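You operate a simulated robot arm through the tools that you are given. There is no shell and no other tool. Be economical: measure what you need, move in short steps, check, and stop when the job is done.

You run a simulated robot arm. Do the job below in one go: nothing can be reset, and whatever is moved stays where it is left.

## Task
Cap both ends of the green rod; it goes in the single rest.
Fine: one stroke of the press lever an end; the cap selector stays on green.
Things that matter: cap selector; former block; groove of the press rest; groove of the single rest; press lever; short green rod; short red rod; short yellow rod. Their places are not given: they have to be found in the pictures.

The check looks at the end state, three seconds after you hand in, the way a careful person would. Anything else that was tipped, shoved, dropped, spilled or broken makes it a failure. A push-on lid holds only when it is set on centred and level and pressed home; a screw cap is set on level and turned clockwise until tight.

## Robot
A 7-joint arm with a three-finger gripper, fixed in place. Base frame: the origin is at the foot of the arm, x ahead of it, y to its left, z up; the work surface is at about z = 0.92. Lengths are in m, angles in degrees, forces in N, time in s.
Its first joint turns from -166.0 to 166.0 degrees. Payload 2.69 kg.
Tool frame: the origin (TCP) lies between the finger pads and is the grasp point; the fingertips stand 0.03 m ahead of it; z points along the fingers, y is the line along which they close. The gripper opens to 0.128 m. The gripper's body begins 0.117 m behind the TCP.
Orientation is that of the tool frame in the base frame, as [roll, pitch, yaw] about the fixed x, y, z axes, in that order (R = Rz(yaw) Ry(pitch) Rx(roll)). With the fingers straight down and closing along the base's y, the tool's x points along the base's -x, its y along +y and its z along -z.

## Interface
- The arm moves only by the tool move_arm. Its arguments are lists of equal length, an entry for each row: "delta_pos": the shift along the base's x, y, z in m, a list of three; "rot": the turn, a rotation vector about the base's x, y, z in degrees, a list of three; "grip": the opening, from 0 (shut) to 1 (fully open). In form: {"delta_pos": [[x, y, z], ...], "rot": [[rx, ry, rz], ...], "grip": [grip, ...]}. A call has 1 to 8 rows; each row shifts and turns the commanded pose from where the row before left it. Rows are played at 5 a second. More than 0.05 m and 8.6 degrees between two rows, or a gripper value outside its range, and nothing of the call is played. A pose out of reach is approached as far as the arm can. The call stops where the force on the tool passes 40 N (or 10 N more than at its start, if that is more) or the arm is blocked; 0.2 s more then pass. Each finger halts on what it meets, pressing with about 22 N; the grip force reading is that of the motor and also rises with nothing between the fingers. The clock runs only during rows and for 0.2 s after the last one: add rows that do not move to give the fingers time. The reply holds the time, the measured pose of the TCP, the force on the tool along the base axes, the opening and the grip force, in the units named above and with some noise, with the torque about the TCP (base axes, N m) and any sound that the robot's microphone picked up.
- Cameras (640 x 400 px; columns grow to the right, rows downward): "scene" is fixed at [0.0495, 0.6516, 1.7127]; the picture's right is [-0.58, -0.81, 0.00], its down [-0.61, 0.44, -0.66] and it looks along [0.53, -0.38, -0.75] (base axes); focal length 364 px, centre (320, 200). "wrist" rides on the gripper at [0.058, 0.054, -0.131] in the tool frame; the picture's right is [-0.68, 0.74, 0.00], its down [-0.62, -0.57, -0.55] and it looks along [-0.40, -0.37, 0.84] (tool axes); focal length 234 px, centre (320, 200).
- grab_frame(camera): a new picture of that camera. The clock stands still meanwhile.
- slide_trunk(by): slides the trunk up (or, below 0, down) by that many m; the arm rides with it, the base frame stays. It gives what a move gives, with no picture.
- locate(camera, pixels): for up to 12 pixels [column, row] of the newest picture of that camera ("zoom" is the newest enlarged one), the place [x, y, z] in the base frame of the surface seen there, good to about 0.003 m. The clock stands still meanwhile.
- enlarge(camera, box): a new picture of the part [left, top, right, bottom] of that camera's present view, enlarged. The clock stands still meanwhile.
- close_job(): hands the job in; it is judged then, once.

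Keep the steps short. Do not move on a guess: measure, check each grasp and each placing, and mend mistakes. In all there are 80 turns and 46 pictures (those below and enlarged ones count). Leave the gripper open and the arm clear of the work at the hand-in unless told otherwise, and finish with a single line.

The tools are called as a command line: name --argument value ..., lists and objects as JSON in quotes. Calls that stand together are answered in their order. move_arm: Moves the arm, as the interface text tells. Its arguments: {"type":"object","properties":{"delta_pos":{"type":"array","items":{"type":"array","items":{"type":"number"}}},"rot":{"type":"array","items":{"type":"array","items":{"type":"number"}}},"grip":{"type":"array","items":{"type":"number"}}},"required":["delta_pos","rot","grip"]} The other tools are called the same way: slide_trunk (by) slides the trunk up or down; grab_frame (camera) takes a picture; locate (camera, pixels) gives the place of the surface under pixels of a picture; enlarge (camera, box) takes an enlarged picture of a part of a camera's view; close_job () hands the job in.

At the start:

```text
t: 0.0
tool_pos: [0.5359, 0.3758, 1.3173]
orientation: [-180.0, 0.0, 179.9]
ft_force: [1.0, 0.2, 0.0]
ft_torque: [0.02, 0.0, -0.01]
grip_width: 0.128
gripper_force: 0.0
trunk travel left (down, up): [-0.15, 0.2]
```

scene: 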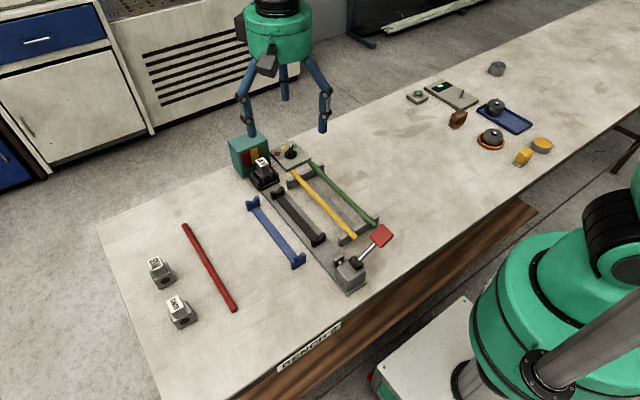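
wrist: 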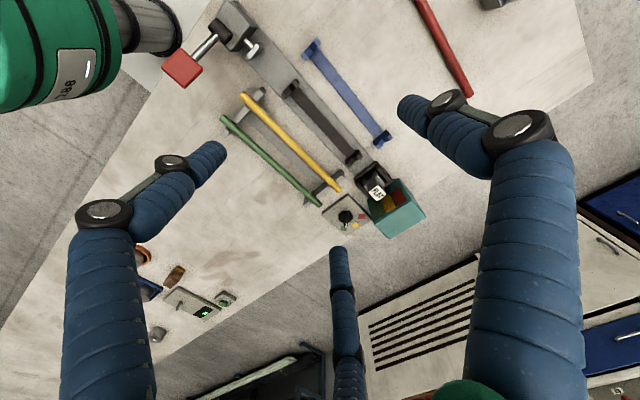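

I see a press (teal head, black former), a grey press rest, a blue rest, a rack with yellow and green rods, a lever with a red handle, and a selector. I'll enlarge these for detail.

enlarge --camera "scene" --box '[220, 120, 410, 300]'

enlarge --camera "scene" --box '[220, 125, 320, 195]'

enlarge --camera "scene" --box '[130, 210, 260, 340]'

```text
2.22 times, centred on (315, 210) of scene
```

zoom: 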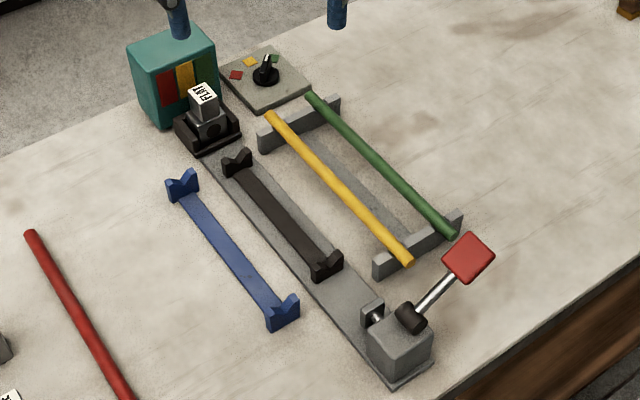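

```text
5.71 times, centred on (270, 160) of scene
```

zoom: 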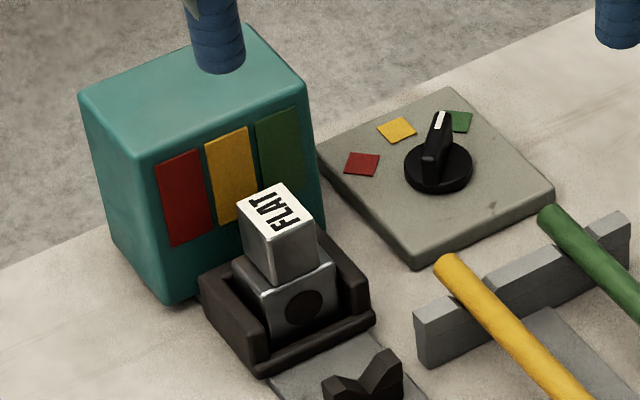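

```text
3.08 times, centred on (195, 275) of scene
```

zoom: 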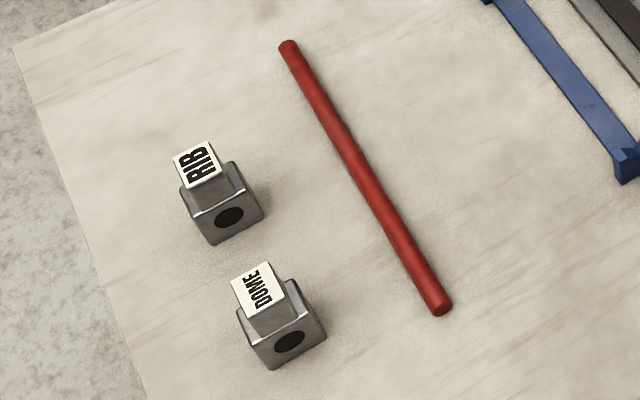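

The single rest should be the blue one, the press rest the black V-cradle in front of the FLAT former. Now I'll measure the positions from an enlarged view of the press.

enlarge --camera "scene" --box '[240, 150, 400, 250]'

enlarge --camera "scene" --box '[240, 190, 400, 300]'

```text
4.00 times, centred on (320, 200) of scene
```

zoom: 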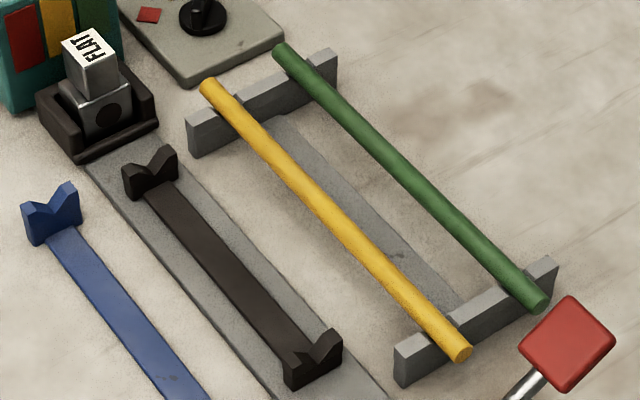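

```text
3.64 times, centred on (320, 245) of scene
```

zoom: 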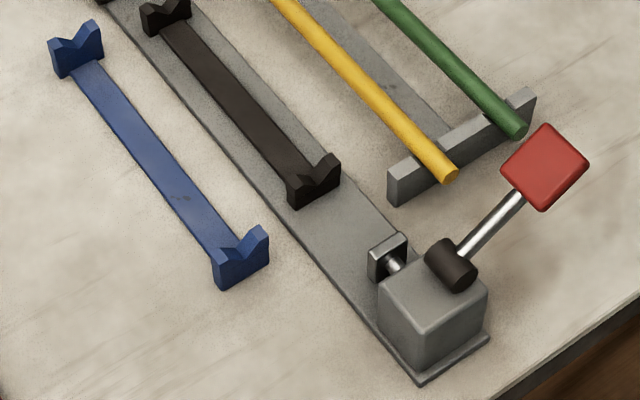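

Locating key points in this zoom: green rod, V notches, ram plate, lever hub and handle.

locate --camera "zoom" --pixels '[[516, 127], [440, 58], [385, 3], [448, 172], [312, 177], [240, 252], [75, 46], [166, 10], [388, 250], [545, 160], [452, 260], [490, 222]]'

locate --camera "scene" --pixels '[[311, 164], [340, 190], [373, 223], [293, 173], [263, 161], [267, 177], [277, 190], [317, 238], [253, 204], [300, 260], [290, 152], [255, 142]]'

```text
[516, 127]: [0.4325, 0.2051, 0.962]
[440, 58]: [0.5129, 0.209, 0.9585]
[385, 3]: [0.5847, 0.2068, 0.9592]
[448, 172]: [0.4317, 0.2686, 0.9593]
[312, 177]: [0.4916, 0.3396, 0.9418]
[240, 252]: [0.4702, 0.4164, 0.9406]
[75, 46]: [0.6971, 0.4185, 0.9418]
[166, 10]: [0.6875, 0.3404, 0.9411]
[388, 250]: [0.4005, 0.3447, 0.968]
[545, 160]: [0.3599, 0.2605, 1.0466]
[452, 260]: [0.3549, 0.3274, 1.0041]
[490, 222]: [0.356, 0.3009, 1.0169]
```

```text
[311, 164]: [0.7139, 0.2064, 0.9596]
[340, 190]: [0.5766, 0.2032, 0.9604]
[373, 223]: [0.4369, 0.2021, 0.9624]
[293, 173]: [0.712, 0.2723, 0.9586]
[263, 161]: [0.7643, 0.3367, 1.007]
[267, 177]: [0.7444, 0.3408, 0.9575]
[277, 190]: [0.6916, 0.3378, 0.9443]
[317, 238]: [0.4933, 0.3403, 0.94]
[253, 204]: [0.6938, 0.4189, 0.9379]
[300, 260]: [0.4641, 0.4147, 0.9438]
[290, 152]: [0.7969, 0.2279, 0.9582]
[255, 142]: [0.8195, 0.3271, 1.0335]
```

The layout runs along x: green rod at y≈0.206 (x 0.425–0.72), black rest V's at y≈0.340 (x 0.492 and 0.69), blue rest at y≈0.417. I'll move above the green rod's middle with the gripper part-closed so it clears the yellow rod.

move_arm --delta_pos '[[0.009, -0.043, -0.02], [0.009, -0.043, -0.04], [0.009, -0.043, -0.04], [0.009, -0.042, -0.04], [0, 0, -0.04], [0, 0, -0.03], [0, 0, 0]]' --rot '[[0, 0, 0], [0, 0, 0], [0, 0, 0], [0, 0, 0], [0, 0, 0], [0, 0, 0], [0, 0, 0]]' --grip '[0.4, 0.4, 0.4, 0.4, 0.4, 0.4, 0.4]'

grab_frame --camera "wrist"

grab_frame --camera "scene"

```text
refused: row 2 steps farther than a row can; nothing moved
```

```text
38 pictures are left
```

wrist: 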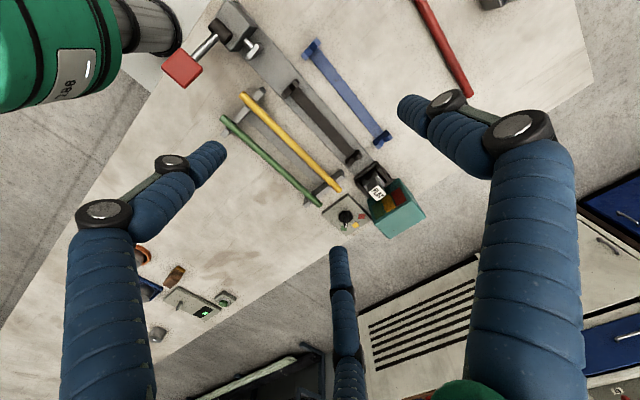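

```text
37 pictures are left
```

scene: 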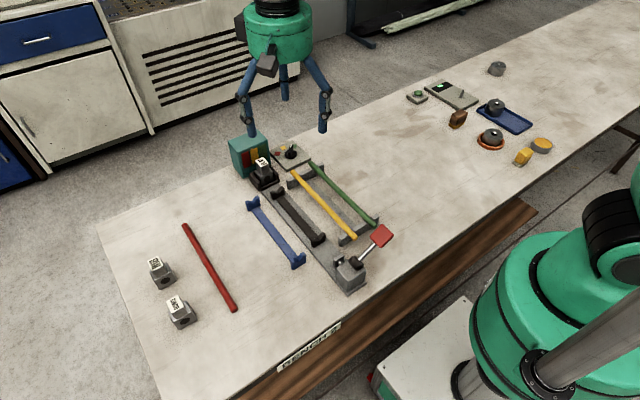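

Step was too long; I'll use smaller rows. Note the hand has one finger on the +y side and two spread on the -y side.

move_arm --delta_pos '[[0.006, -0.029, -0.03], [0.006, -0.029, -0.03], [0.006, -0.029, -0.03], [0.006, -0.028, -0.03], [0.006, -0.028, -0.03], [0.006, -0.028, -0.03], [0, 0, -0.03], [0, 0, 0]]' --rot '[[0, 0, 0], [0, 0, 0], [0, 0, 0], [0, 0, 0], [0, 0, 0], [0, 0, 0], [0, 0, 0], [0, 0, 0]]' --grip '[0.4, 0.4, 0.4, 0.4, 0.4, 0.4, 0.4, 0.4]'

grab_frame --camera "wrist"

enlarge --camera "scene" --box '[230, 90, 430, 290]'

```text
t: 1.8
tool_pos: [0.5726, 0.2067, 1.1067]
orientation: [180.0, 0.0, 180.0]
ft_force: [-0.2, 0.3, -0.1]
ft_torque: [0.01, 0.03, 0.0]
grip_width: 0.0515
gripper_force: 0.2
trunk travel left (down, up): [-0.15, 0.2]
```

```text
36 pictures are left
```

wrist: 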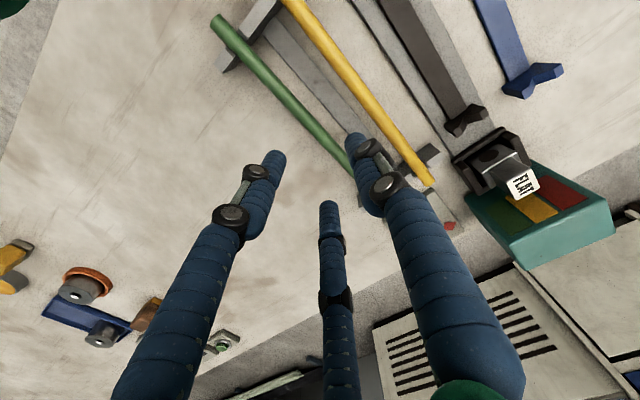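

```text
2.00 times, centred on (330, 190) of scene
```

zoom: 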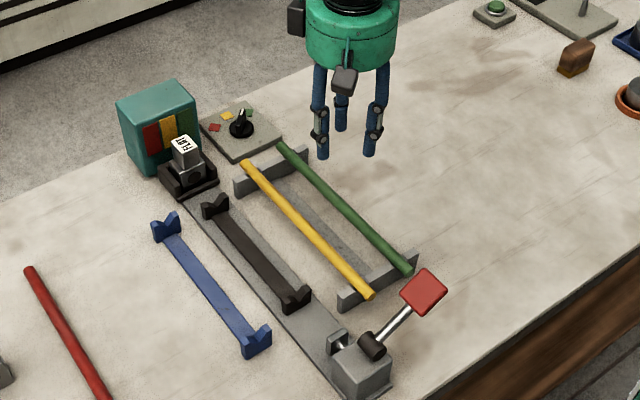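

Hand is centred over the green rod (+y finger tip at (355,145), the other two at (275,160) and (328,210), rod runs between). I'll descend partway and check.

move_arm --delta_pos '[[0, 0, -0.04], [0, 0, -0.04], [0, 0, -0.02], [0, 0, 0]]' --rot '[[0, 0, 0], [0, 0, 0], [0, 0, 0], [0, 0, 0]]' --grip '[0.4, 0.4, 0.4, 0.4]'

grab_frame --camera "wrist"

```text
t: 2.8
tool_pos: [0.5728, 0.204, 1.0071]
orientation: [180.0, 0.0, 180.0]
ft_force: [-0.1, -0.3, 0.0]
ft_torque: [-0.02, -0.02, 0.03]
grip_width: 0.0511
gripper_force: 0.0
trunk travel left (down, up): [-0.15, 0.2]
```

```text
34 pictures are left
```

wrist: 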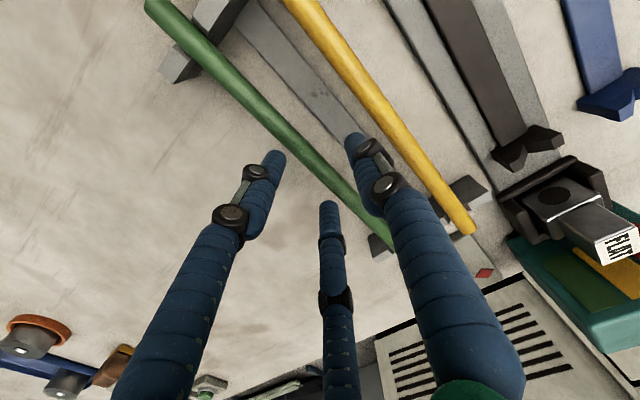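

The rod lies between the fingers. I'll measure the rod, the rack bar, the black rest bar and the former from this close view before closing.

locate --camera "wrist" --pixels '[[270, 118], [310, 162], [160, 8], [300, 60], [480, 60], [540, 140], [515, 155], [553, 196], [575, 222], [610, 110], [450, 110], [540, 172]]'

enlarge --camera "wrist" --box '[460, 100, 640, 280]'

```text
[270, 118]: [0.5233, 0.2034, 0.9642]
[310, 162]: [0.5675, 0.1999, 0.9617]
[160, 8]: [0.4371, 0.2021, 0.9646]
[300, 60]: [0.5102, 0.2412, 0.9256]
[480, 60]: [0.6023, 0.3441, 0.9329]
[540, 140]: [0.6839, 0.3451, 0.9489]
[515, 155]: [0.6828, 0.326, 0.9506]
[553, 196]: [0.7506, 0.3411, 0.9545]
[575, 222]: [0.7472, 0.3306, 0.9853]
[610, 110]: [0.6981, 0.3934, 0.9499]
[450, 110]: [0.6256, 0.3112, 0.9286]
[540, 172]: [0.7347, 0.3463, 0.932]
```

```text
2.22 times, centred on (550, 190) of wrist
```

zoom: 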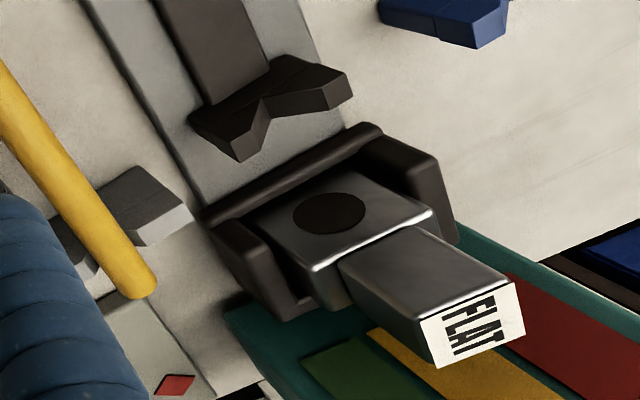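

Hole of the former is at (0.75, 0.341, 0.9545), black bar top z≈0.933. Now I go down to z≈0.968 and close on the green rod.

move_arm --delta_pos '[[0, -0.001, -0.02], [0, 0, -0.019], [0, 0, 0], [0, 0, 0], [0, 0, 0], [0, 0, 0], [0, 0, 0]]' --rot '[[0, 0, 0], [0, 0, 0], [0, 0, 0], [0, 0, 0], [0, 0, 0], [0, 0, 0], [0, 0, 0]]' --grip '[0.4, 0.4, 0.4, 0.1, 0, 0, 0]'

enlarge --camera "scene" --box '[250, 100, 410, 250]'

```text
t: 4.4
tool_pos: [0.5711, 0.2036, 0.9682]
orientation: [-180.0, 0.0, 179.9]
ft_force: [-0.5, -0.1, 0.1]
ft_torque: [-0.01, 0.02, -0.01]
grip_width: 0.0235
gripper_force: 22.1
trunk travel left (down, up): [-0.15, 0.2]
```

```text
2.67 times, centred on (330, 175) of scene
```

zoom: 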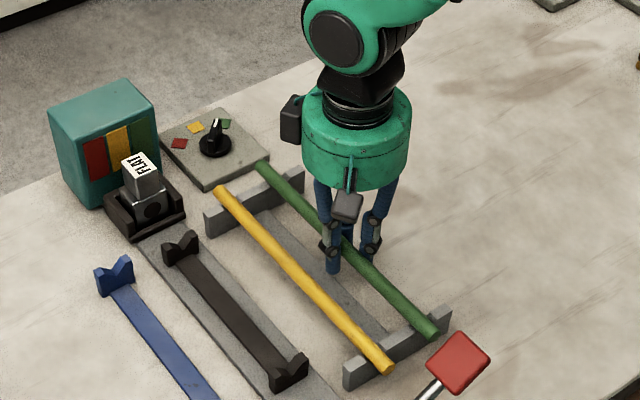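

Gripped (width 0.0235). Measure the rod's ends now, to know its centre relative to the grip.

locate --camera "zoom" --pixels '[[435, 330], [432, 335], [428, 332], [262, 164], [265, 162], [259, 166], [391, 366], [216, 189], [268, 383], [184, 246]]'

move_arm --delta_pos '[[0, 0, 0.02], [0, 0, 0.04], [0, 0, 0.04], [0, 0, 0]]' --rot '[[0, 0, 0], [0, 0, 0], [0, 0, 0], [0, 0, 0]]' --grip '[0, 0, 0, 0]'

grab_frame --camera "wrist"

enlarge --camera "scene" --box '[250, 80, 410, 240]'

```text
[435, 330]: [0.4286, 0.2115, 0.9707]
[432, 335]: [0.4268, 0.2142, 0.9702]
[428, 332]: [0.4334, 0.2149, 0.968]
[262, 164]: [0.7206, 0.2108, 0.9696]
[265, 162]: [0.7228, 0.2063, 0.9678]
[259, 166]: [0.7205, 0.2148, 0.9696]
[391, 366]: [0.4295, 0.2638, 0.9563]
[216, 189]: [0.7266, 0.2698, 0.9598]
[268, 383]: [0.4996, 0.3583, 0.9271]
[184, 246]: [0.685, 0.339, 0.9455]
```

```text
t: 5.4
tool_pos: [0.5718, 0.2028, 1.0698]
orientation: [-180.0, 0.0, 179.9]
ft_force: [0.0, -0.3, 0.1]
ft_torque: [0.04, -0.03, 0.01]
grip_width: 0.0233
gripper_force: 22.1
trunk travel left (down, up): [-0.15, 0.2]
```

```text
31 pictures are left
```

wrist: 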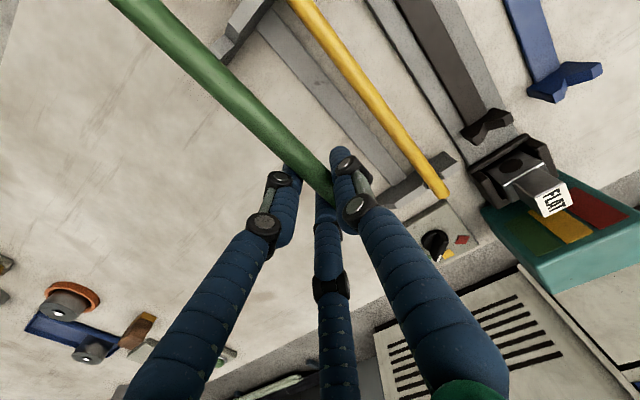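

```text
2.50 times, centred on (330, 160) of scene
```

zoom: 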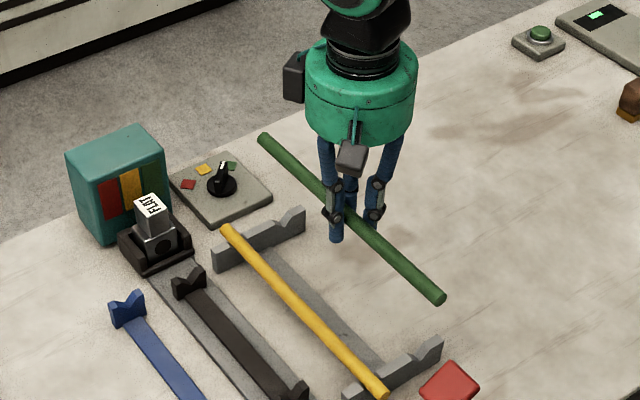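

Rod is held and appears level. Measure rod relative to the TCP now.

locate --camera "zoom" --pixels '[[441, 297], [436, 300], [400, 263], [385, 245], [310, 177], [290, 158], [263, 136], [266, 134], [230, 228], [382, 391]]'

locate --camera "wrist" --pixels '[[150, 12], [200, 65], [240, 106], [280, 150], [235, 110], [245, 101]]'

```text
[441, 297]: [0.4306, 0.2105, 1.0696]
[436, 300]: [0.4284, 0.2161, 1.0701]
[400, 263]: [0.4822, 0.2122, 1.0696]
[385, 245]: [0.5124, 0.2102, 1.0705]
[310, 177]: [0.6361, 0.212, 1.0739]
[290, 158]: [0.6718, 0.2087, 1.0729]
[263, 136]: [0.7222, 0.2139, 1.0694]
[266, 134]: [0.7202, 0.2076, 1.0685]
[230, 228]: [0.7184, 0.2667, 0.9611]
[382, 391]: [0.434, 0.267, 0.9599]
```

```text
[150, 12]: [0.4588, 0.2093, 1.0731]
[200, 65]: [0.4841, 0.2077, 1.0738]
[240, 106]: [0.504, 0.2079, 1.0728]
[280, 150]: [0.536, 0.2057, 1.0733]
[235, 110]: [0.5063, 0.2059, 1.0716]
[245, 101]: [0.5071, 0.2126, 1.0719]
```

Rod axis is offset from TCP by about (+0.003, +0.006, −0.007), level, length ≈0.294. I'll carry it over the black rest (target TCP y 0.334, x 0.588) and look at the former closely.

move_arm --delta_pos '[[0.004, 0.033, 0], [0.004, 0.033, 0], [0.004, 0.033, 0], [0.004, 0.032, 0], [0, 0, -0.02], [0, 0, -0.02], [0, 0, 0]]' --rot '[[0, 0, 0], [0, 0, 0], [0, 0, 0], [0, 0, 0], [0, 0, 0], [0, 0, 0], [0, 0, 0]]' --grip '[0, 0, 0, 0, 0, 0, 0]'

grab_frame --camera "wrist"

enlarge --camera "scene" --box '[230, 130, 390, 290]'

```text
t: 7.0
tool_pos: [0.5886, 0.3349, 1.0297]
orientation: [-180.0, 0.0, 179.9]
ft_force: [-0.2, -0.3, -0.9]
ft_torque: [-0.03, 0.04, 0.04]
grip_width: 0.0231
gripper_force: 22.4
trunk travel left (down, up): [-0.15, 0.2]
```

```text
29 pictures are left
```

wrist: 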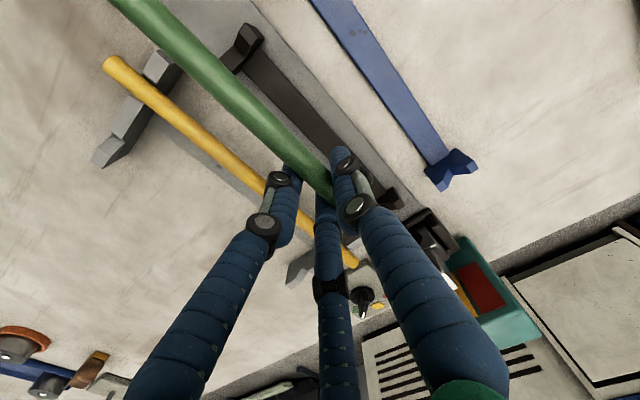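

```text
2.50 times, centred on (310, 210) of scene
```

zoom: 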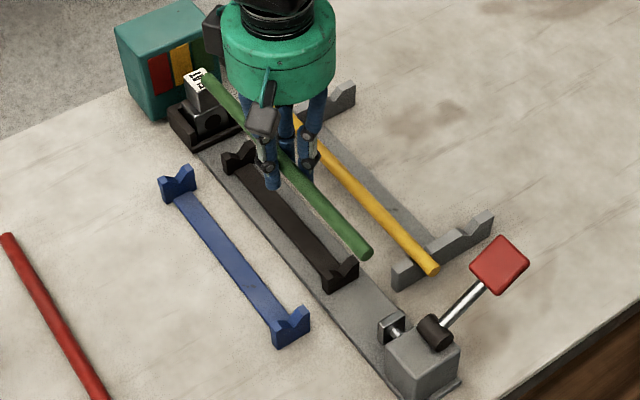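

Measure rod ends, V notches, ram plate and former face in this view.

locate --camera "zoom" --pixels '[[369, 252], [364, 256], [206, 78], [300, 187], [340, 268], [336, 276], [236, 157], [390, 325], [381, 335], [214, 122], [201, 118], [228, 133]]'

locate --camera "wrist" --pixels '[[240, 97], [200, 50], [280, 142], [243, 45], [237, 62], [392, 195]]'

```text
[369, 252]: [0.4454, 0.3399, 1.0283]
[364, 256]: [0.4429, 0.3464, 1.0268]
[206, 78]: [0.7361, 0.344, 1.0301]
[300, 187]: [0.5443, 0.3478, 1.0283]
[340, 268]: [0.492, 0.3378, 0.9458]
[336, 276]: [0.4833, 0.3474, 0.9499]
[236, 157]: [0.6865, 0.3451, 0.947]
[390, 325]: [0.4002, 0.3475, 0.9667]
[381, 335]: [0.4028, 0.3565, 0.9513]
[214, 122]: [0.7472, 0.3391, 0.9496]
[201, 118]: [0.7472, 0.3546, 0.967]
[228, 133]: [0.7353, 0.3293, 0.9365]
```

```text
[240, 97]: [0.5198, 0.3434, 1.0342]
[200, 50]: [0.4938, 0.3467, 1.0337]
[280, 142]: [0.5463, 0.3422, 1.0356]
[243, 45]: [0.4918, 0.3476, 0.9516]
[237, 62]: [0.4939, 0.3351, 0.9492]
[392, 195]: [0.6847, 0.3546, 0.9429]
```

Aligned: rod axis y≈0.342, V centre ≈0.341; end gap to former ≈10 mm. I'll lower slowly, nudging +3 mm toward the former.

move_arm --delta_pos '[[0.003, -0.001, -0.02], [0, 0, -0.02], [0, 0, -0.01], [0, 0, -0.005], [0, 0, -0.003], [0, 0, 0]]' --rot '[[0, 0, 0], [0, 0, 0], [0, 0, 0], [0, 0, 0], [0, 0, 0], [0, 0, 0]]' --grip '[0, 0, 0, 0, 0, 0]'

```text
t: 8.4
tool_pos: [0.5912, 0.3349, 0.9701]
orientation: [180.0, 0.0, 179.9]
ft_force: [-1.0, 0.2, -0.1]
ft_torque: [0.0, 0.02, 0.03]
grip_width: 0.0229
gripper_force: 21.9
trunk travel left (down, up): [-0.15, 0.2]
```

No contact yet; continue in 2–3 mm steps.

move_arm --delta_pos '[[0, 0, -0.002], [0, 0, -0.002], [0, 0, -0.002], [0, 0, 0]]' --rot '[[0, 0, 0], [0, 0, 0], [0, 0, 0], [0, 0, 0]]' --grip '[0, 0, 0, 0]'

enlarge --camera "scene" --box '[240, 150, 360, 270]'

```text
t: 9.4
tool_pos: [0.5912, 0.3344, 0.9646]
orientation: [-179.9, 0.0, 179.9]
ft_force: [-0.2, -0.1, -0.1]
ft_torque: [-0.01, 0.01, -0.04]
grip_width: 0.0233
gripper_force: 21.9
trunk travel left (down, up): [-0.15, 0.2]
```

```text
3.33 times, centred on (300, 210) of scene
```

zoom: 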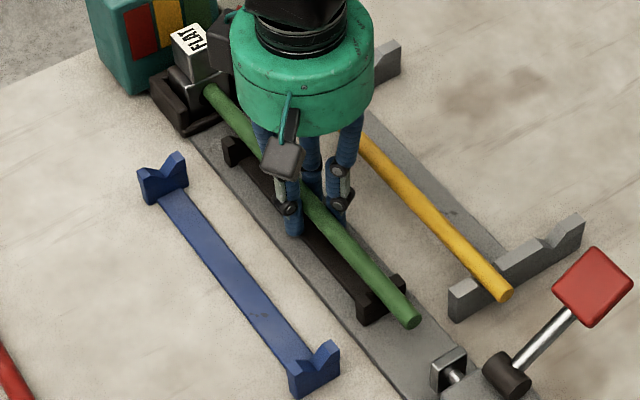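

Nearly seated. Lower 1 mm steps watching force.

move_arm --delta_pos '[[0, 0, -0.001], [0, 0, -0.001], [0, 0, -0.001], [0, 0, 0]]' --rot '[[0, 0, 0], [0, 0, 0], [0, 0, 0], [0, 0, 0]]' --grip '[0, 0, 0, 0]'

```text
t: 10.4
tool_pos: [0.5903, 0.3338, 0.961]
orientation: [-180.0, -0.1, 180.0]
ft_force: [-0.9, -0.3, -1.1]
ft_torque: [0.03, -0.01, -0.01]
grip_width: 0.0233
gripper_force: 21.7
trunk travel left (down, up): [-0.15, 0.2]
```

At expected seating height; open slowly, then rise.

move_arm --delta_pos '[[0, 0, 0], [0, 0, 0], [0, 0, 0], [0, 0, 0.02], [0, 0, 0.04], [0, 0, 0.04], [0, 0, 0.03], [0, 0, 0]]' --rot '[[0, 0, 0], [0, 0, 0], [0, 0, 0], [0, 0, 0], [0, 0, 0], [0, 0, 0], [0, 0, 0], [0, 0, 0]]' --grip '[0.22, 0.3, 0.4, 0.4, 0.4, 0.4, 0.4, 0.4]'

enlarge --camera "scene" --box '[230, 150, 390, 310]'

```text
t: 12.2
tool_pos: [0.59, 0.3323, 1.0913]
orientation: [180.0, 0.0, 179.9]
ft_force: [0.3, -0.1, -0.2]
ft_torque: [0.02, -0.03, -0.02]
grip_width: 0.0512
gripper_force: 0.1
trunk travel left (down, up): [-0.15, 0.2]
```

```text
2.50 times, centred on (310, 230) of scene
```

zoom: 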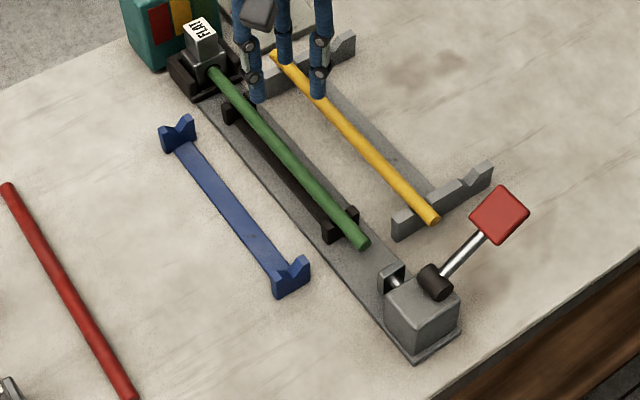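

The rod lies in the black V-rest, facing the former. I measure the rod and the lever handle corners.

locate --camera "zoom" --pixels '[[362, 241], [214, 72], [285, 156], [499, 190], [476, 212], [525, 208], [499, 215], [500, 240], [484, 235], [448, 275], [430, 270], [440, 293]]'

enlarge --camera "scene" --box '[310, 210, 410, 310]'

```text
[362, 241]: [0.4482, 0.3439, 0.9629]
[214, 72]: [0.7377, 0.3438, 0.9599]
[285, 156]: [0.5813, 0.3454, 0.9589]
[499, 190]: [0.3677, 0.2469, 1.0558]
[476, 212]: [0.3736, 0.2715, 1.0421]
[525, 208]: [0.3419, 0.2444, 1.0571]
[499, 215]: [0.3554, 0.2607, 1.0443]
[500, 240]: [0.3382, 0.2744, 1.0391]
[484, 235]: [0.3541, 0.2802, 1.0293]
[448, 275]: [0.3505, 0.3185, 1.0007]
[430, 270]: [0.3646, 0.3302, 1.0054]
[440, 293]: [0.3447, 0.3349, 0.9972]
```

```text
4.00 times, centred on (360, 260) of scene
```

zoom: 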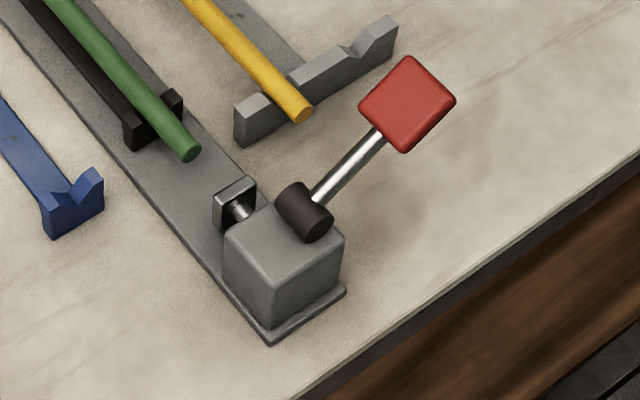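

Rod seated (top z≈0.960, ends 0.444–0.738). The lever pivots about an x-axis near (y 0.333, z 0.996); its red pad is centred at (0.356, 0.259, 1.048), to be pushed down. I close the hand and go above the pad.

move_arm --delta_pos '[[-0.04, -0.01, 0.025], [-0.04, -0.013, 0.02], [-0.04, -0.013, 0.01], [-0.04, -0.013, 0], [-0.037, -0.013, 0], [-0.037, -0.013, 0], [0, 0, 0], [0, 0, 0]]' --rot '[[0, 0, 0], [0, 0, 0], [0, 0, 0], [0, 0, 0], [0, 0, 0], [0, 0, 0], [0, 0, 0], [0, 0, 0]]' --grip '[0.4, 0.2, 0.1, 0, 0, 0, 0, 0]'

enlarge --camera "scene" --box '[310, 150, 470, 310]'

```text
t: 14.0
tool_pos: [0.3571, 0.2598, 1.1457]
orientation: [-180.0, -0.1, 179.9]
ft_force: [-0.5, 0.2, 1.3]
ft_torque: [0.0, 0.04, 0.02]
grip_width: 0.0022
gripper_force: 22.1
trunk travel left (down, up): [-0.15, 0.2]
```

```text
2.50 times, centred on (390, 230) of scene
```

zoom: 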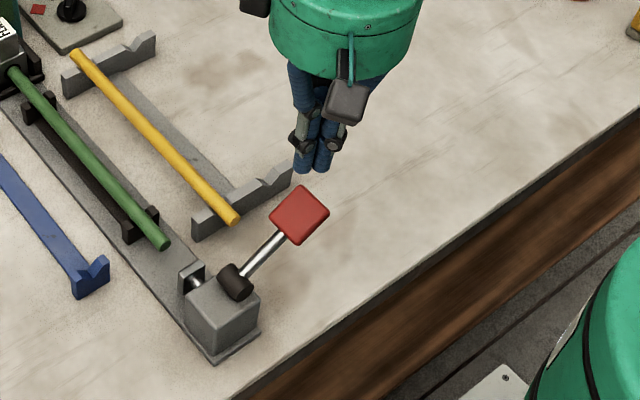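

Hand closed above the pad. Descend to contact and begin the stroke in small steps.

move_arm --delta_pos '[[0, -0.002, -0.03], [0, 0, -0.03], [0, 0, -0.01], [0, -0.001, -0.01], [0, -0.001, -0.01], [0, -0.001, -0.01], [0, -0.001, -0.01], [0, 0, 0]]' --rot '[[0, 0, 0], [0, 0, 0], [0, 0, 0], [0, 0, 0], [0, 0, 0], [0, 0, 0], [0, 0, 0], [0, 0, 0]]' --grip '[0, 0, 0, 0, 0, 0, 0, 0]'

enlarge --camera "scene" --box '[260, 150, 420, 310]'

```text
t: 15.8
tool_pos: [0.3571, 0.2525, 1.0373]
orientation: [-179.9, 0.0, 179.9]
ft_force: [0.9, -1.3, 0.9]
ft_torque: [0.02, -0.04, -0.04]
grip_width: 0.0019
gripper_force: 22.0
trunk travel left (down, up): [-0.15, 0.2]
```

```text
2.50 times, centred on (340, 230) of scene
```

zoom: 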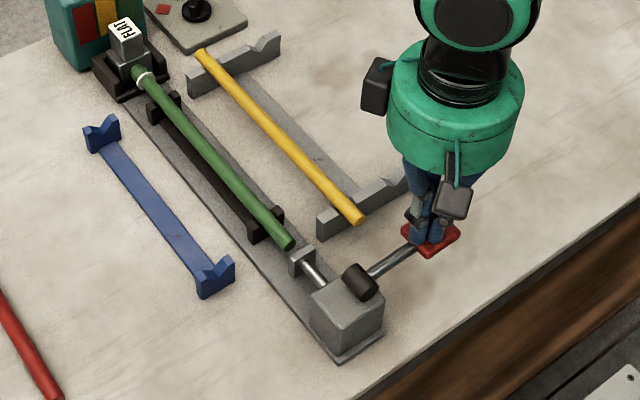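

The ram has extended and reached the rod; a white ring shows at the former. Force is still tiny, so I continue the same stroke to its stop.

move_arm --delta_pos '[[0, 0, -0.007], [0, 0, -0.007], [0, 0, -0.007], [0, 0.001, -0.007], [0, 0.001, -0.007], [0, 0.001, -0.007], [0, 0.001, -0.007], [0, 0, 0]]' --rot '[[0, 0, 0], [0, 0, 0], [0, 0, 0], [0, 0, 0], [0, 0, 0], [0, 0, 0], [0, 0, 0], [0, 0, 0]]' --grip '[0, 0, 0, 0, 0, 0, 0, 0]'

enlarge --camera "scene" --box '[230, 130, 410, 310]'

```text
t: 16.5
tool_pos: [0.3593, 0.2537, 1.0239]
orientation: [179.7, 0.4, -180.0]
ft_force: [-3.0, -0.7, 23.1]
ft_torque: [0.26, 0.23, 0.13]
grip_width: 0.0021
gripper_force: 21.8
trunk travel left (down, up): [-0.15, 0.2]
stopped in row 3: the force on the tool passed its limit at 51 N (the readings are from after the stop); the commanded pose is now the measured one
```

```text
2.22 times, centred on (320, 220) of scene
```

zoom: 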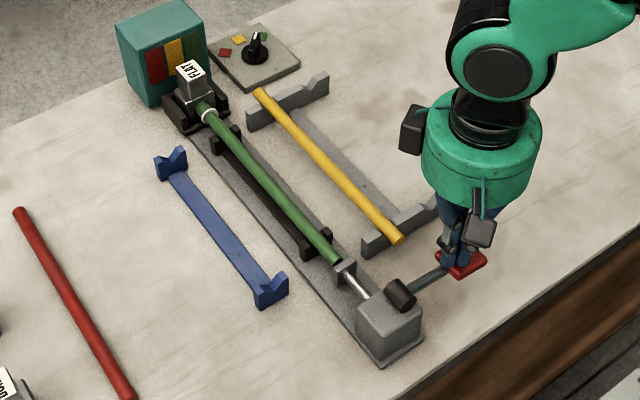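

Force rose to 51 N and the ram touches the rod. I look closely at the former and ram to judge whether that's the end of stroke.

enlarge --camera "scene" --box '[250, 135, 330, 195]'

locate --camera "zoom" --pixels '[[320, 200]]'

move_arm --delta_pos '[[0, 0, -0.001], [0, 0, 0]]' --rot '[[0, 0, 0], [0, 0, 0]]' --grip '[0, 0]'

```text
6.67 times, centred on (290, 165) of scene
```

zoom: 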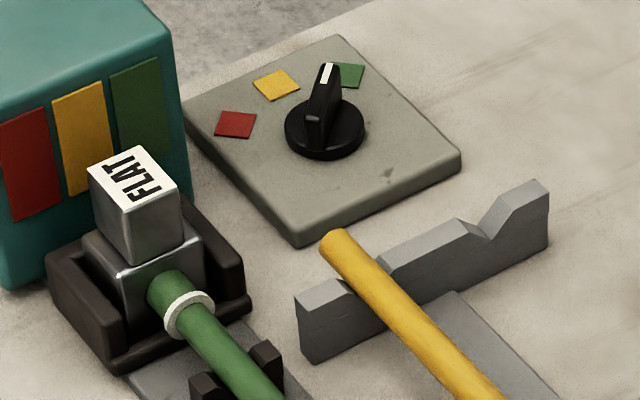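

```text
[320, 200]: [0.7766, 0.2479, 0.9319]
```

```text
t: 16.9
tool_pos: [0.3602, 0.2534, 1.0249]
orientation: [179.6, 0.4, 180.0]
ft_force: [-2.8, -1.7, 22.4]
ft_torque: [0.16, 0.28, 0.1]
grip_width: 0.0023
gripper_force: 22.4
trunk travel left (down, up): [-0.15, 0.2]
stopped in row 2: the force on the tool passed its limit at 42 N (the readings are from after the stop); the commanded pose is now the measured one
```

A green cap with a white collar is on the end in the former, and the lever is at a hard stop: stroke done. I lift off to release the lever.

move_arm --delta_pos '[[0, 0, 0.01], [0, 0, 0.02], [0, 0, 0.03], [0, 0, 0.04], [0, 0, 0.03], [0, 0, 0], [0, 0, 0]]' --rot '[[0, 0, 0], [0, 0, 0], [0, 0, 0], [0, 0, 0], [0, 0, 0], [0, 0, 0], [0, 0, 0]]' --grip '[0, 0, 0, 0, 0, 0, 0]'

enlarge --camera "scene" --box '[240, 140, 400, 300]'

```text
t: 18.5
tool_pos: [0.3598, 0.2553, 1.1535]
orientation: [179.8, 0.3, -179.9]
ft_force: [0.4, 0.6, 0.4]
ft_torque: [-0.03, -0.02, 0.02]
grip_width: 0.0022
gripper_force: 21.6
trunk travel left (down, up): [-0.15, 0.2]
```

```text
2.50 times, centred on (320, 220) of scene
```

zoom: 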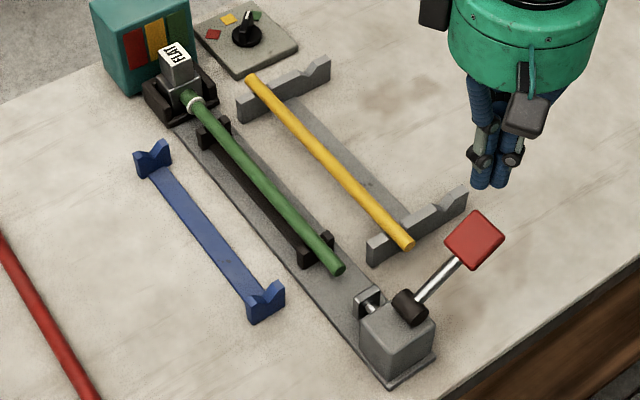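

The lever sprang back. Measure the rod's near end and cap ring.

locate --camera "zoom" --pixels '[[339, 267], [335, 271], [196, 101], [188, 95], [203, 113], [265, 182], [210, 118], [325, 256], [316, 247]]'

```text
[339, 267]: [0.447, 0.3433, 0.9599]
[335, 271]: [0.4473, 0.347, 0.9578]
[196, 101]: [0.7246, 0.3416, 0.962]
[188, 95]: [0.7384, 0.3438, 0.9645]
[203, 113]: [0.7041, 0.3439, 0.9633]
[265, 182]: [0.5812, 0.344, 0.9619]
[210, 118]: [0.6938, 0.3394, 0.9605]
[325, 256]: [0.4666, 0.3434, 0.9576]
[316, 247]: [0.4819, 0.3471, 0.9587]
```

The cap collar sits at x≈0.725, rod near end x≈0.446. I return over the rod at the same grip spot, opening the hand, then descend.

move_arm --delta_pos '[[0.04, 0.01, 0], [0.04, 0.014, 0], [0.04, 0.014, 0], [0.04, 0.014, -0.01], [0.035, 0.013, -0.01], [0.035, 0.013, -0.02], [0, 0, -0.02], [0, 0, 0]]' --rot '[[-0.2, 0.3, 0], [0, 0, 0], [0, 0, 0], [0, 0, 0], [0, 0, 0], [0, 0, 0], [0, 0, 0], [0, 0, 0]]' --grip '[0, 0.1, 0.2, 0.4, 0.4, 0.4, 0.4, 0.4]'

```text
t: 20.3
tool_pos: [0.5875, 0.3337, 1.0932]
orientation: [180.0, 0.0, 180.0]
ft_force: [-0.9, 0.0, -0.3]
ft_torque: [0.01, 0.0, -0.01]
grip_width: 0.0512
gripper_force: 0.0
trunk travel left (down, up): [-0.15, 0.2]
```

move_arm --delta_pos '[[0.002, 0, -0.04], [0, 0, -0.04], [0, 0, -0.04], [0, 0, -0.012], [0, 0, 0], [0, 0, 0], [0, 0, 0], [0, 0, 0]]' --rot '[[0, 0, 0], [0, 0, 0], [0, 0, 0], [0, 0, 0], [0, 0, 0], [0, 0, 0], [0, 0, 0], [0, 0, 0]]' --grip '[0.4, 0.4, 0.4, 0.4, 0.25, 0.1, 0, 0]'

enlarge --camera "scene" --box '[240, 140, 360, 260]'

```text
t: 22.1
tool_pos: [0.5924, 0.3312, 0.96]
orientation: [-180.0, 0.0, -179.9]
ft_force: [1.3, 6.4, 4.3]
ft_torque: [0.08, 0.38, -0.3]
grip_width: 0.0231
gripper_force: 21.8
trunk travel left (down, up): [-0.15, 0.2]
```

```text
3.33 times, centred on (300, 200) of scene
```

zoom: 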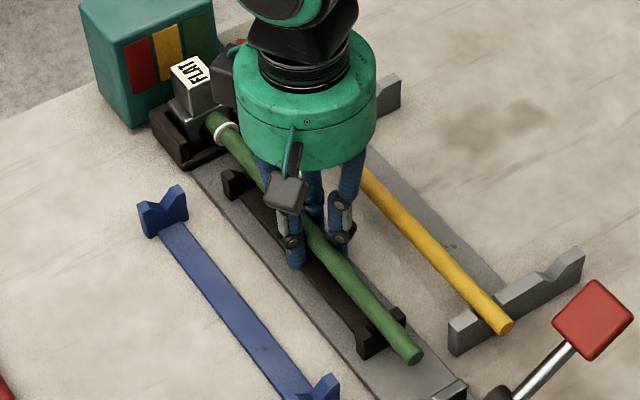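

Gripped with small side force. Draw the rod back 18 mm from the former, then lift.

move_arm --delta_pos '[[-0.003, 0, 0.001], [-0.005, 0, 0], [-0.005, 0, 0], [-0.005, 0, 0.005], [0, 0, 0.02], [0, 0, 0.04], [0, 0, 0.04], [0, 0, 0]]' --rot '[[0, 0, 0], [0, 0, 0], [0, 0, 0], [0, 0, 0], [0, 0, 0], [0, 0, 0], [0, 0, 0], [0, 0, 0]]' --grip '[0, 0, 0, 0, 0, 0, 0, 0]'

enlarge --camera "scene" --box '[230, 90, 390, 250]'

```text
t: 23.9
tool_pos: [0.5749, 0.3302, 1.0688]
orientation: [-180.0, 0.0, -180.0]
ft_force: [-1.0, -0.1, -0.2]
ft_torque: [0.04, 0.01, 0.03]
grip_width: 0.0233
gripper_force: 22.0
trunk travel left (down, up): [-0.15, 0.2]
```

```text
2.50 times, centred on (310, 170) of scene
```

zoom: 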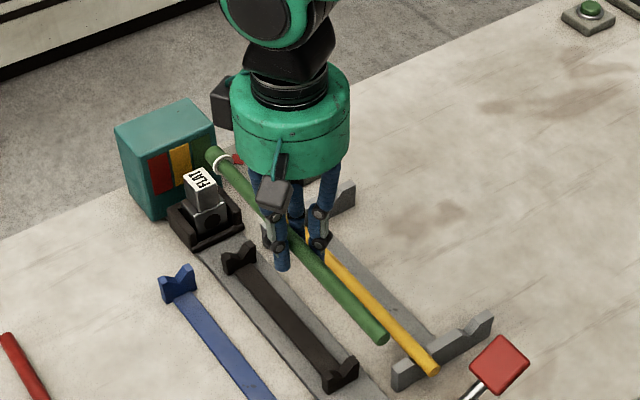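

Cap came out with the rod. Raise, then start turning the rod 180° about the vertical.

move_arm --delta_pos '[[0, 0, 0.045], [0, 0, 0.045], [0, 0, 0], [0, 0, 0], [0, 0, 0], [0, 0, 0], [0, 0, 0], [0, 0, 0]]' --rot '[[0, 0, 0], [0, 0, 0], [0, 0, 8.18], [0, 0, 8.18], [0, 0, 8.18], [0, 0, 8.18], [0, 0, 8.18], [0, 0, 8.18]]' --grip '[0, 0, 0, 0, 0, 0, 0, 0]'

move_arm --delta_pos '[[0, 0, 0], [0, 0, 0], [0, 0, 0], [0, 0, 0], [0, 0, 0], [0, 0, 0], [0, 0, 0], [0, 0, 0]]' --rot '[[0, 0, 8.18], [0, 0, 8.18], [0, 0, 8.18], [0, 0, 8.18], [0, 0, 8.18], [0, 0, 8.18], [0, 0, 8.18], [0, 0, 8.18]]' --grip '[0, 0, 0, 0, 0, 0, 0, 0]'

```text
t: 25.7
tool_pos: [0.5737, 0.3334, 1.1573]
orientation: [179.9, -0.1, -131.0]
ft_force: [-0.1, -0.6, -1.2]
ft_torque: [0.01, -0.01, 0.02]
grip_width: 0.0235
gripper_force: 22.2
trunk travel left (down, up): [-0.15, 0.2]
```

```text
t: 27.5
tool_pos: [0.5741, 0.3319, 1.1573]
orientation: [179.9, -0.1, -65.4]
ft_force: [0.2, -0.4, -1.1]
ft_torque: [0.0, -0.02, 0.01]
grip_width: 0.0231
gripper_force: 21.9
trunk travel left (down, up): [-0.15, 0.2]
```

Turning works well; finish the remaining ~65°.

move_arm --delta_pos '[[0, 0, 0], [0, 0, 0], [0, 0, 0], [0, 0, 0], [0, 0, 0], [0, 0, 0], [0, 0, 0], [0, 0, 0]]' --rot '[[0, 0, 8.18], [0, 0, 8.18], [0, 0, 8.18], [0, 0, 8.18], [0, 0, 8.18], [0, 0, 8.18], [0, 0, 8.18], [0, 0, 8.1]]' --grip '[0, 0, 0, 0, 0, 0, 0, 0]'

enlarge --camera "scene" --box '[230, 70, 410, 250]'

grab_frame --camera "wrist"

```text
t: 29.3
tool_pos: [0.5739, 0.3314, 1.1556]
orientation: [179.9, 0.1, 0.0]
ft_force: [0.4, -0.2, -0.8]
ft_torque: [0.01, -0.01, -0.01]
grip_width: 0.023
gripper_force: 22.5
trunk travel left (down, up): [-0.15, 0.2]
```

```text
2.22 times, centred on (320, 160) of scene
```

zoom: 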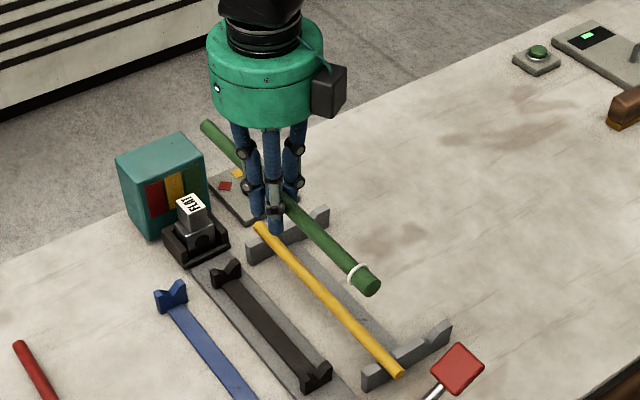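

```text
16 pictures are left
```

wrist: 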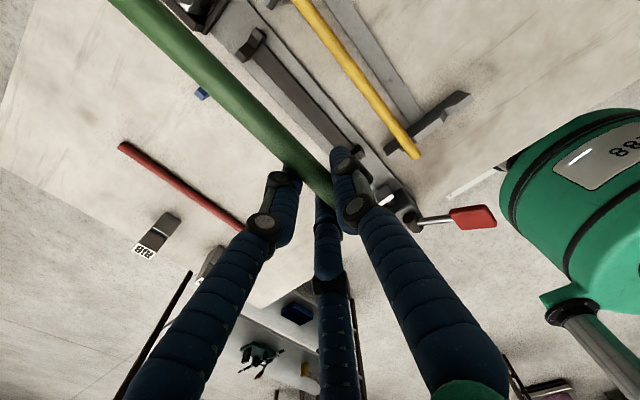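

Capped end now points toward the lever. Measure the rod against the TCP.

locate --camera "zoom" --pixels '[[372, 280], [374, 292], [355, 270], [335, 248], [208, 127], [230, 146], [205, 124]]'

locate --camera "wrist" --pixels '[[200, 65], [240, 106], [280, 150], [150, 14]]'

```text
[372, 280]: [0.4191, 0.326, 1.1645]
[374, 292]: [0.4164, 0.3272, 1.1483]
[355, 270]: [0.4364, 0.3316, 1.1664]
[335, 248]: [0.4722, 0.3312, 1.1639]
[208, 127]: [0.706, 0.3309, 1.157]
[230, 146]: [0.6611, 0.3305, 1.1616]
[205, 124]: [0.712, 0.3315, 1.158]
```

```text
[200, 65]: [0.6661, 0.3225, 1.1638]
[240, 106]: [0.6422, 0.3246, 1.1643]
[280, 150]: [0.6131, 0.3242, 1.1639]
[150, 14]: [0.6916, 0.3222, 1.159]
```

Rod axis y≈0.324, bare end x≈0.714, top ≈8 mm above TCP, level. Shift (+0.026, +0.0175) and descend over the black rest.

move_arm --delta_pos '[[0.013, 0.009, -0.03], [0.013, 0.0085, -0.03], [0, 0, -0.04], [0, 0, -0.04], [0, 0, -0.02], [0, 0, -0.005], [0, 0, 0]]' --rot '[[0, 0, 0], [0, 0, 0], [0, 0, 0], [0, 0, 0], [0, 0, 0], [0, 0, 0], [0, 0, 0]]' --grip '[0, 0, 0, 0, 0, 0, 0]'

enlarge --camera "scene" --box '[240, 140, 380, 280]'

```text
t: 30.9
tool_pos: [0.6008, 0.3512, 0.9911]
orientation: [-180.0, -0.1, -0.3]
ft_force: [1.3, -0.5, 0.1]
ft_torque: [-0.02, -0.02, -0.02]
grip_width: 0.0231
gripper_force: 22.1
trunk travel left (down, up): [-0.15, 0.2]
```

```text
2.86 times, centred on (310, 210) of scene
```

zoom: 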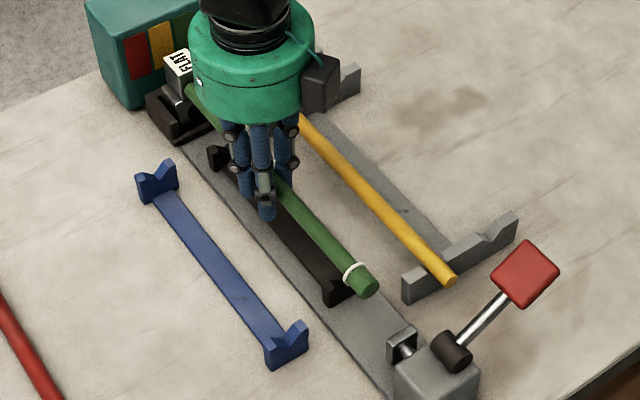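

locate --camera "zoom" --pixels '[[369, 283], [371, 291], [331, 241], [315, 224], [190, 89], [200, 99], [345, 265], [325, 295]]'

```text
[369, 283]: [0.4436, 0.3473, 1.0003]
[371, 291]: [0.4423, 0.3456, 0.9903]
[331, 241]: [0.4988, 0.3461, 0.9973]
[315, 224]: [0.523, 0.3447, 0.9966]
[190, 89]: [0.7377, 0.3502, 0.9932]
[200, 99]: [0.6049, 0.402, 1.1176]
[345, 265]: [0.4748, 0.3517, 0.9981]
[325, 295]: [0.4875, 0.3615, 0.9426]
```

Lateral alignment matches the earlier seated readings. Lower ~28 mm, then feel in small steps.

move_arm --delta_pos '[[0, -0.001, -0.015], [0, 0, -0.008], [0, 0, -0.005], [0, 0, -0.002], [0, 0, -0.002], [0, 0, 0]]' --rot '[[0, 0, 0.2], [0, 0, 0], [0, 0, 0], [0, 0, 0], [0, 0, 0], [0, 0, 0]]' --grip '[0, 0, 0, 0, 0, 0]'

```text
t: 32.3
tool_pos: [0.6007, 0.3492, 0.9616]
orientation: [-180.0, -0.1, 0.0]
ft_force: [1.2, -2.7, 4.7]
ft_torque: [-0.05, -0.65, -0.28]
grip_width: 0.0232
gripper_force: 22.3
trunk travel left (down, up): [-0.15, 0.2]
```

Light contact at the far V's +y flank (torque gives x offset ≈0.1). Shift 1.5 mm to −y and lower slightly more.

move_arm --delta_pos '[[0, -0.0015, 0], [0, 0, -0.001], [0, 0, -0.001], [0, 0, 0]]' --rot '[[0, 0, 0], [0, 0, 0], [0, 0, 0], [0, 0, 0]]' --grip '[0, 0, 0, 0]'

enlarge --camera "scene" --box '[240, 150, 360, 270]'

```text
t: 33.3
tool_pos: [0.6007, 0.3468, 0.9576]
orientation: [180.0, -0.1, 0.0]
ft_force: [-0.9, -4.6, 7.4]
ft_torque: [-0.04, -0.19, -0.25]
grip_width: 0.0233
gripper_force: 22.1
trunk travel left (down, up): [-0.15, 0.2]
```

```text
3.33 times, centred on (300, 210) of scene
```

zoom: 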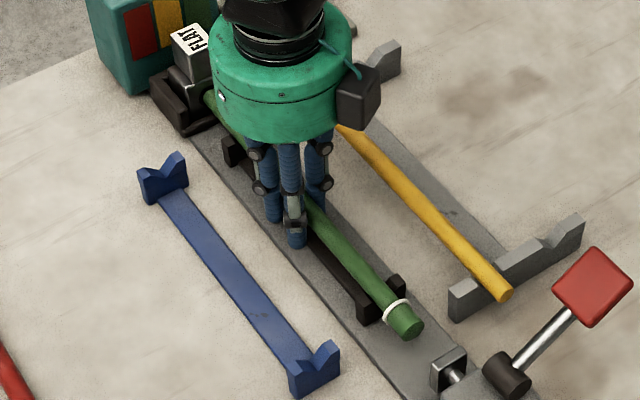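

The rod sits in both notches. Open slowly and rise.

move_arm --delta_pos '[[0, 0, 0], [0, 0, 0], [0, 0, 0], [0, 0, 0.02], [0, 0, 0.04], [0, 0, 0.04], [0, 0, 0.03], [0, 0, 0]]' --rot '[[0, 0, 0], [0, 0, 0], [0, 0, 0], [0, 0, 0], [0, 0, 0], [0, 0, 0], [0, 0, 0], [0, 0, 0]]' --grip '[0.22, 0.3, 0.4, 0.4, 0.4, 0.4, 0.4, 0.4]'

enlarge --camera "scene" --box '[240, 140, 400, 300]'

```text
t: 35.1
tool_pos: [0.6003, 0.3469, 1.0876]
orientation: [179.9, -0.1, 0.0]
ft_force: [0.6, -0.2, 0.2]
ft_torque: [0.0, -0.05, 0.0]
grip_width: 0.0515
gripper_force: 0.1
trunk travel left (down, up): [-0.15, 0.2]
```

```text
2.50 times, centred on (320, 220) of scene
```

zoom: 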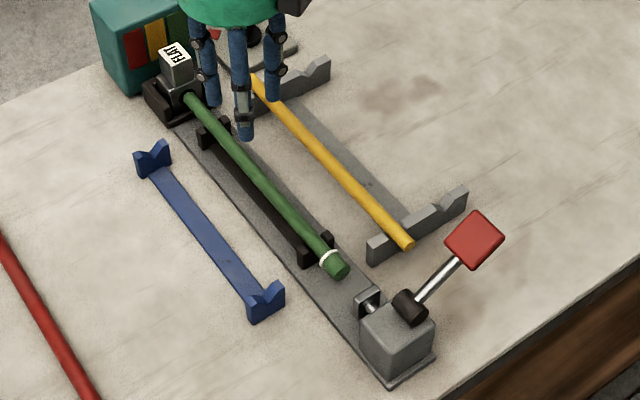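

locate --camera "zoom" --pixels '[[339, 266], [340, 274], [265, 182], [190, 97], [210, 119], [316, 243], [473, 240]]'

```text
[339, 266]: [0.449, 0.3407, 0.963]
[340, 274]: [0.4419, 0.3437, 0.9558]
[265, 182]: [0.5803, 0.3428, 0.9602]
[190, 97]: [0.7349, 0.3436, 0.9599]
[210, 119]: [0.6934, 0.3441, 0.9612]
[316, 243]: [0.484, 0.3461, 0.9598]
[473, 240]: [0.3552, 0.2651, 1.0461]
```

Seated level (top ≈0.960). Now move to above the lever pad with the hand closed.

move_arm --delta_pos '[[-0.036, -0.01, 0.03], [-0.042, -0.016, 0.02], [-0.042, -0.016, 0.007], [-0.042, -0.016, 0], [-0.041, -0.016, 0], [-0.04, -0.015, 0], [0, 0, 0], [0, 0, 0]]' --rot '[[0, 0, 0], [0, 0, 0], [0, 0, 0], [0, 0, 0], [0, 0, 0], [0, 0, 0], [0, 0, 0], [0, 0, 0]]' --grip '[0.4, 0.2, 0.1, 0, 0, 0, 0, 0]'

```text
t: 36.9
tool_pos: [0.3571, 0.2585, 1.1448]
orientation: [-179.9, -0.1, 0.1]
ft_force: [0.3, -0.4, 0.0]
ft_torque: [-0.03, 0.03, -0.01]
grip_width: 0.0023
gripper_force: 21.8
trunk travel left (down, up): [-0.15, 0.2]
```

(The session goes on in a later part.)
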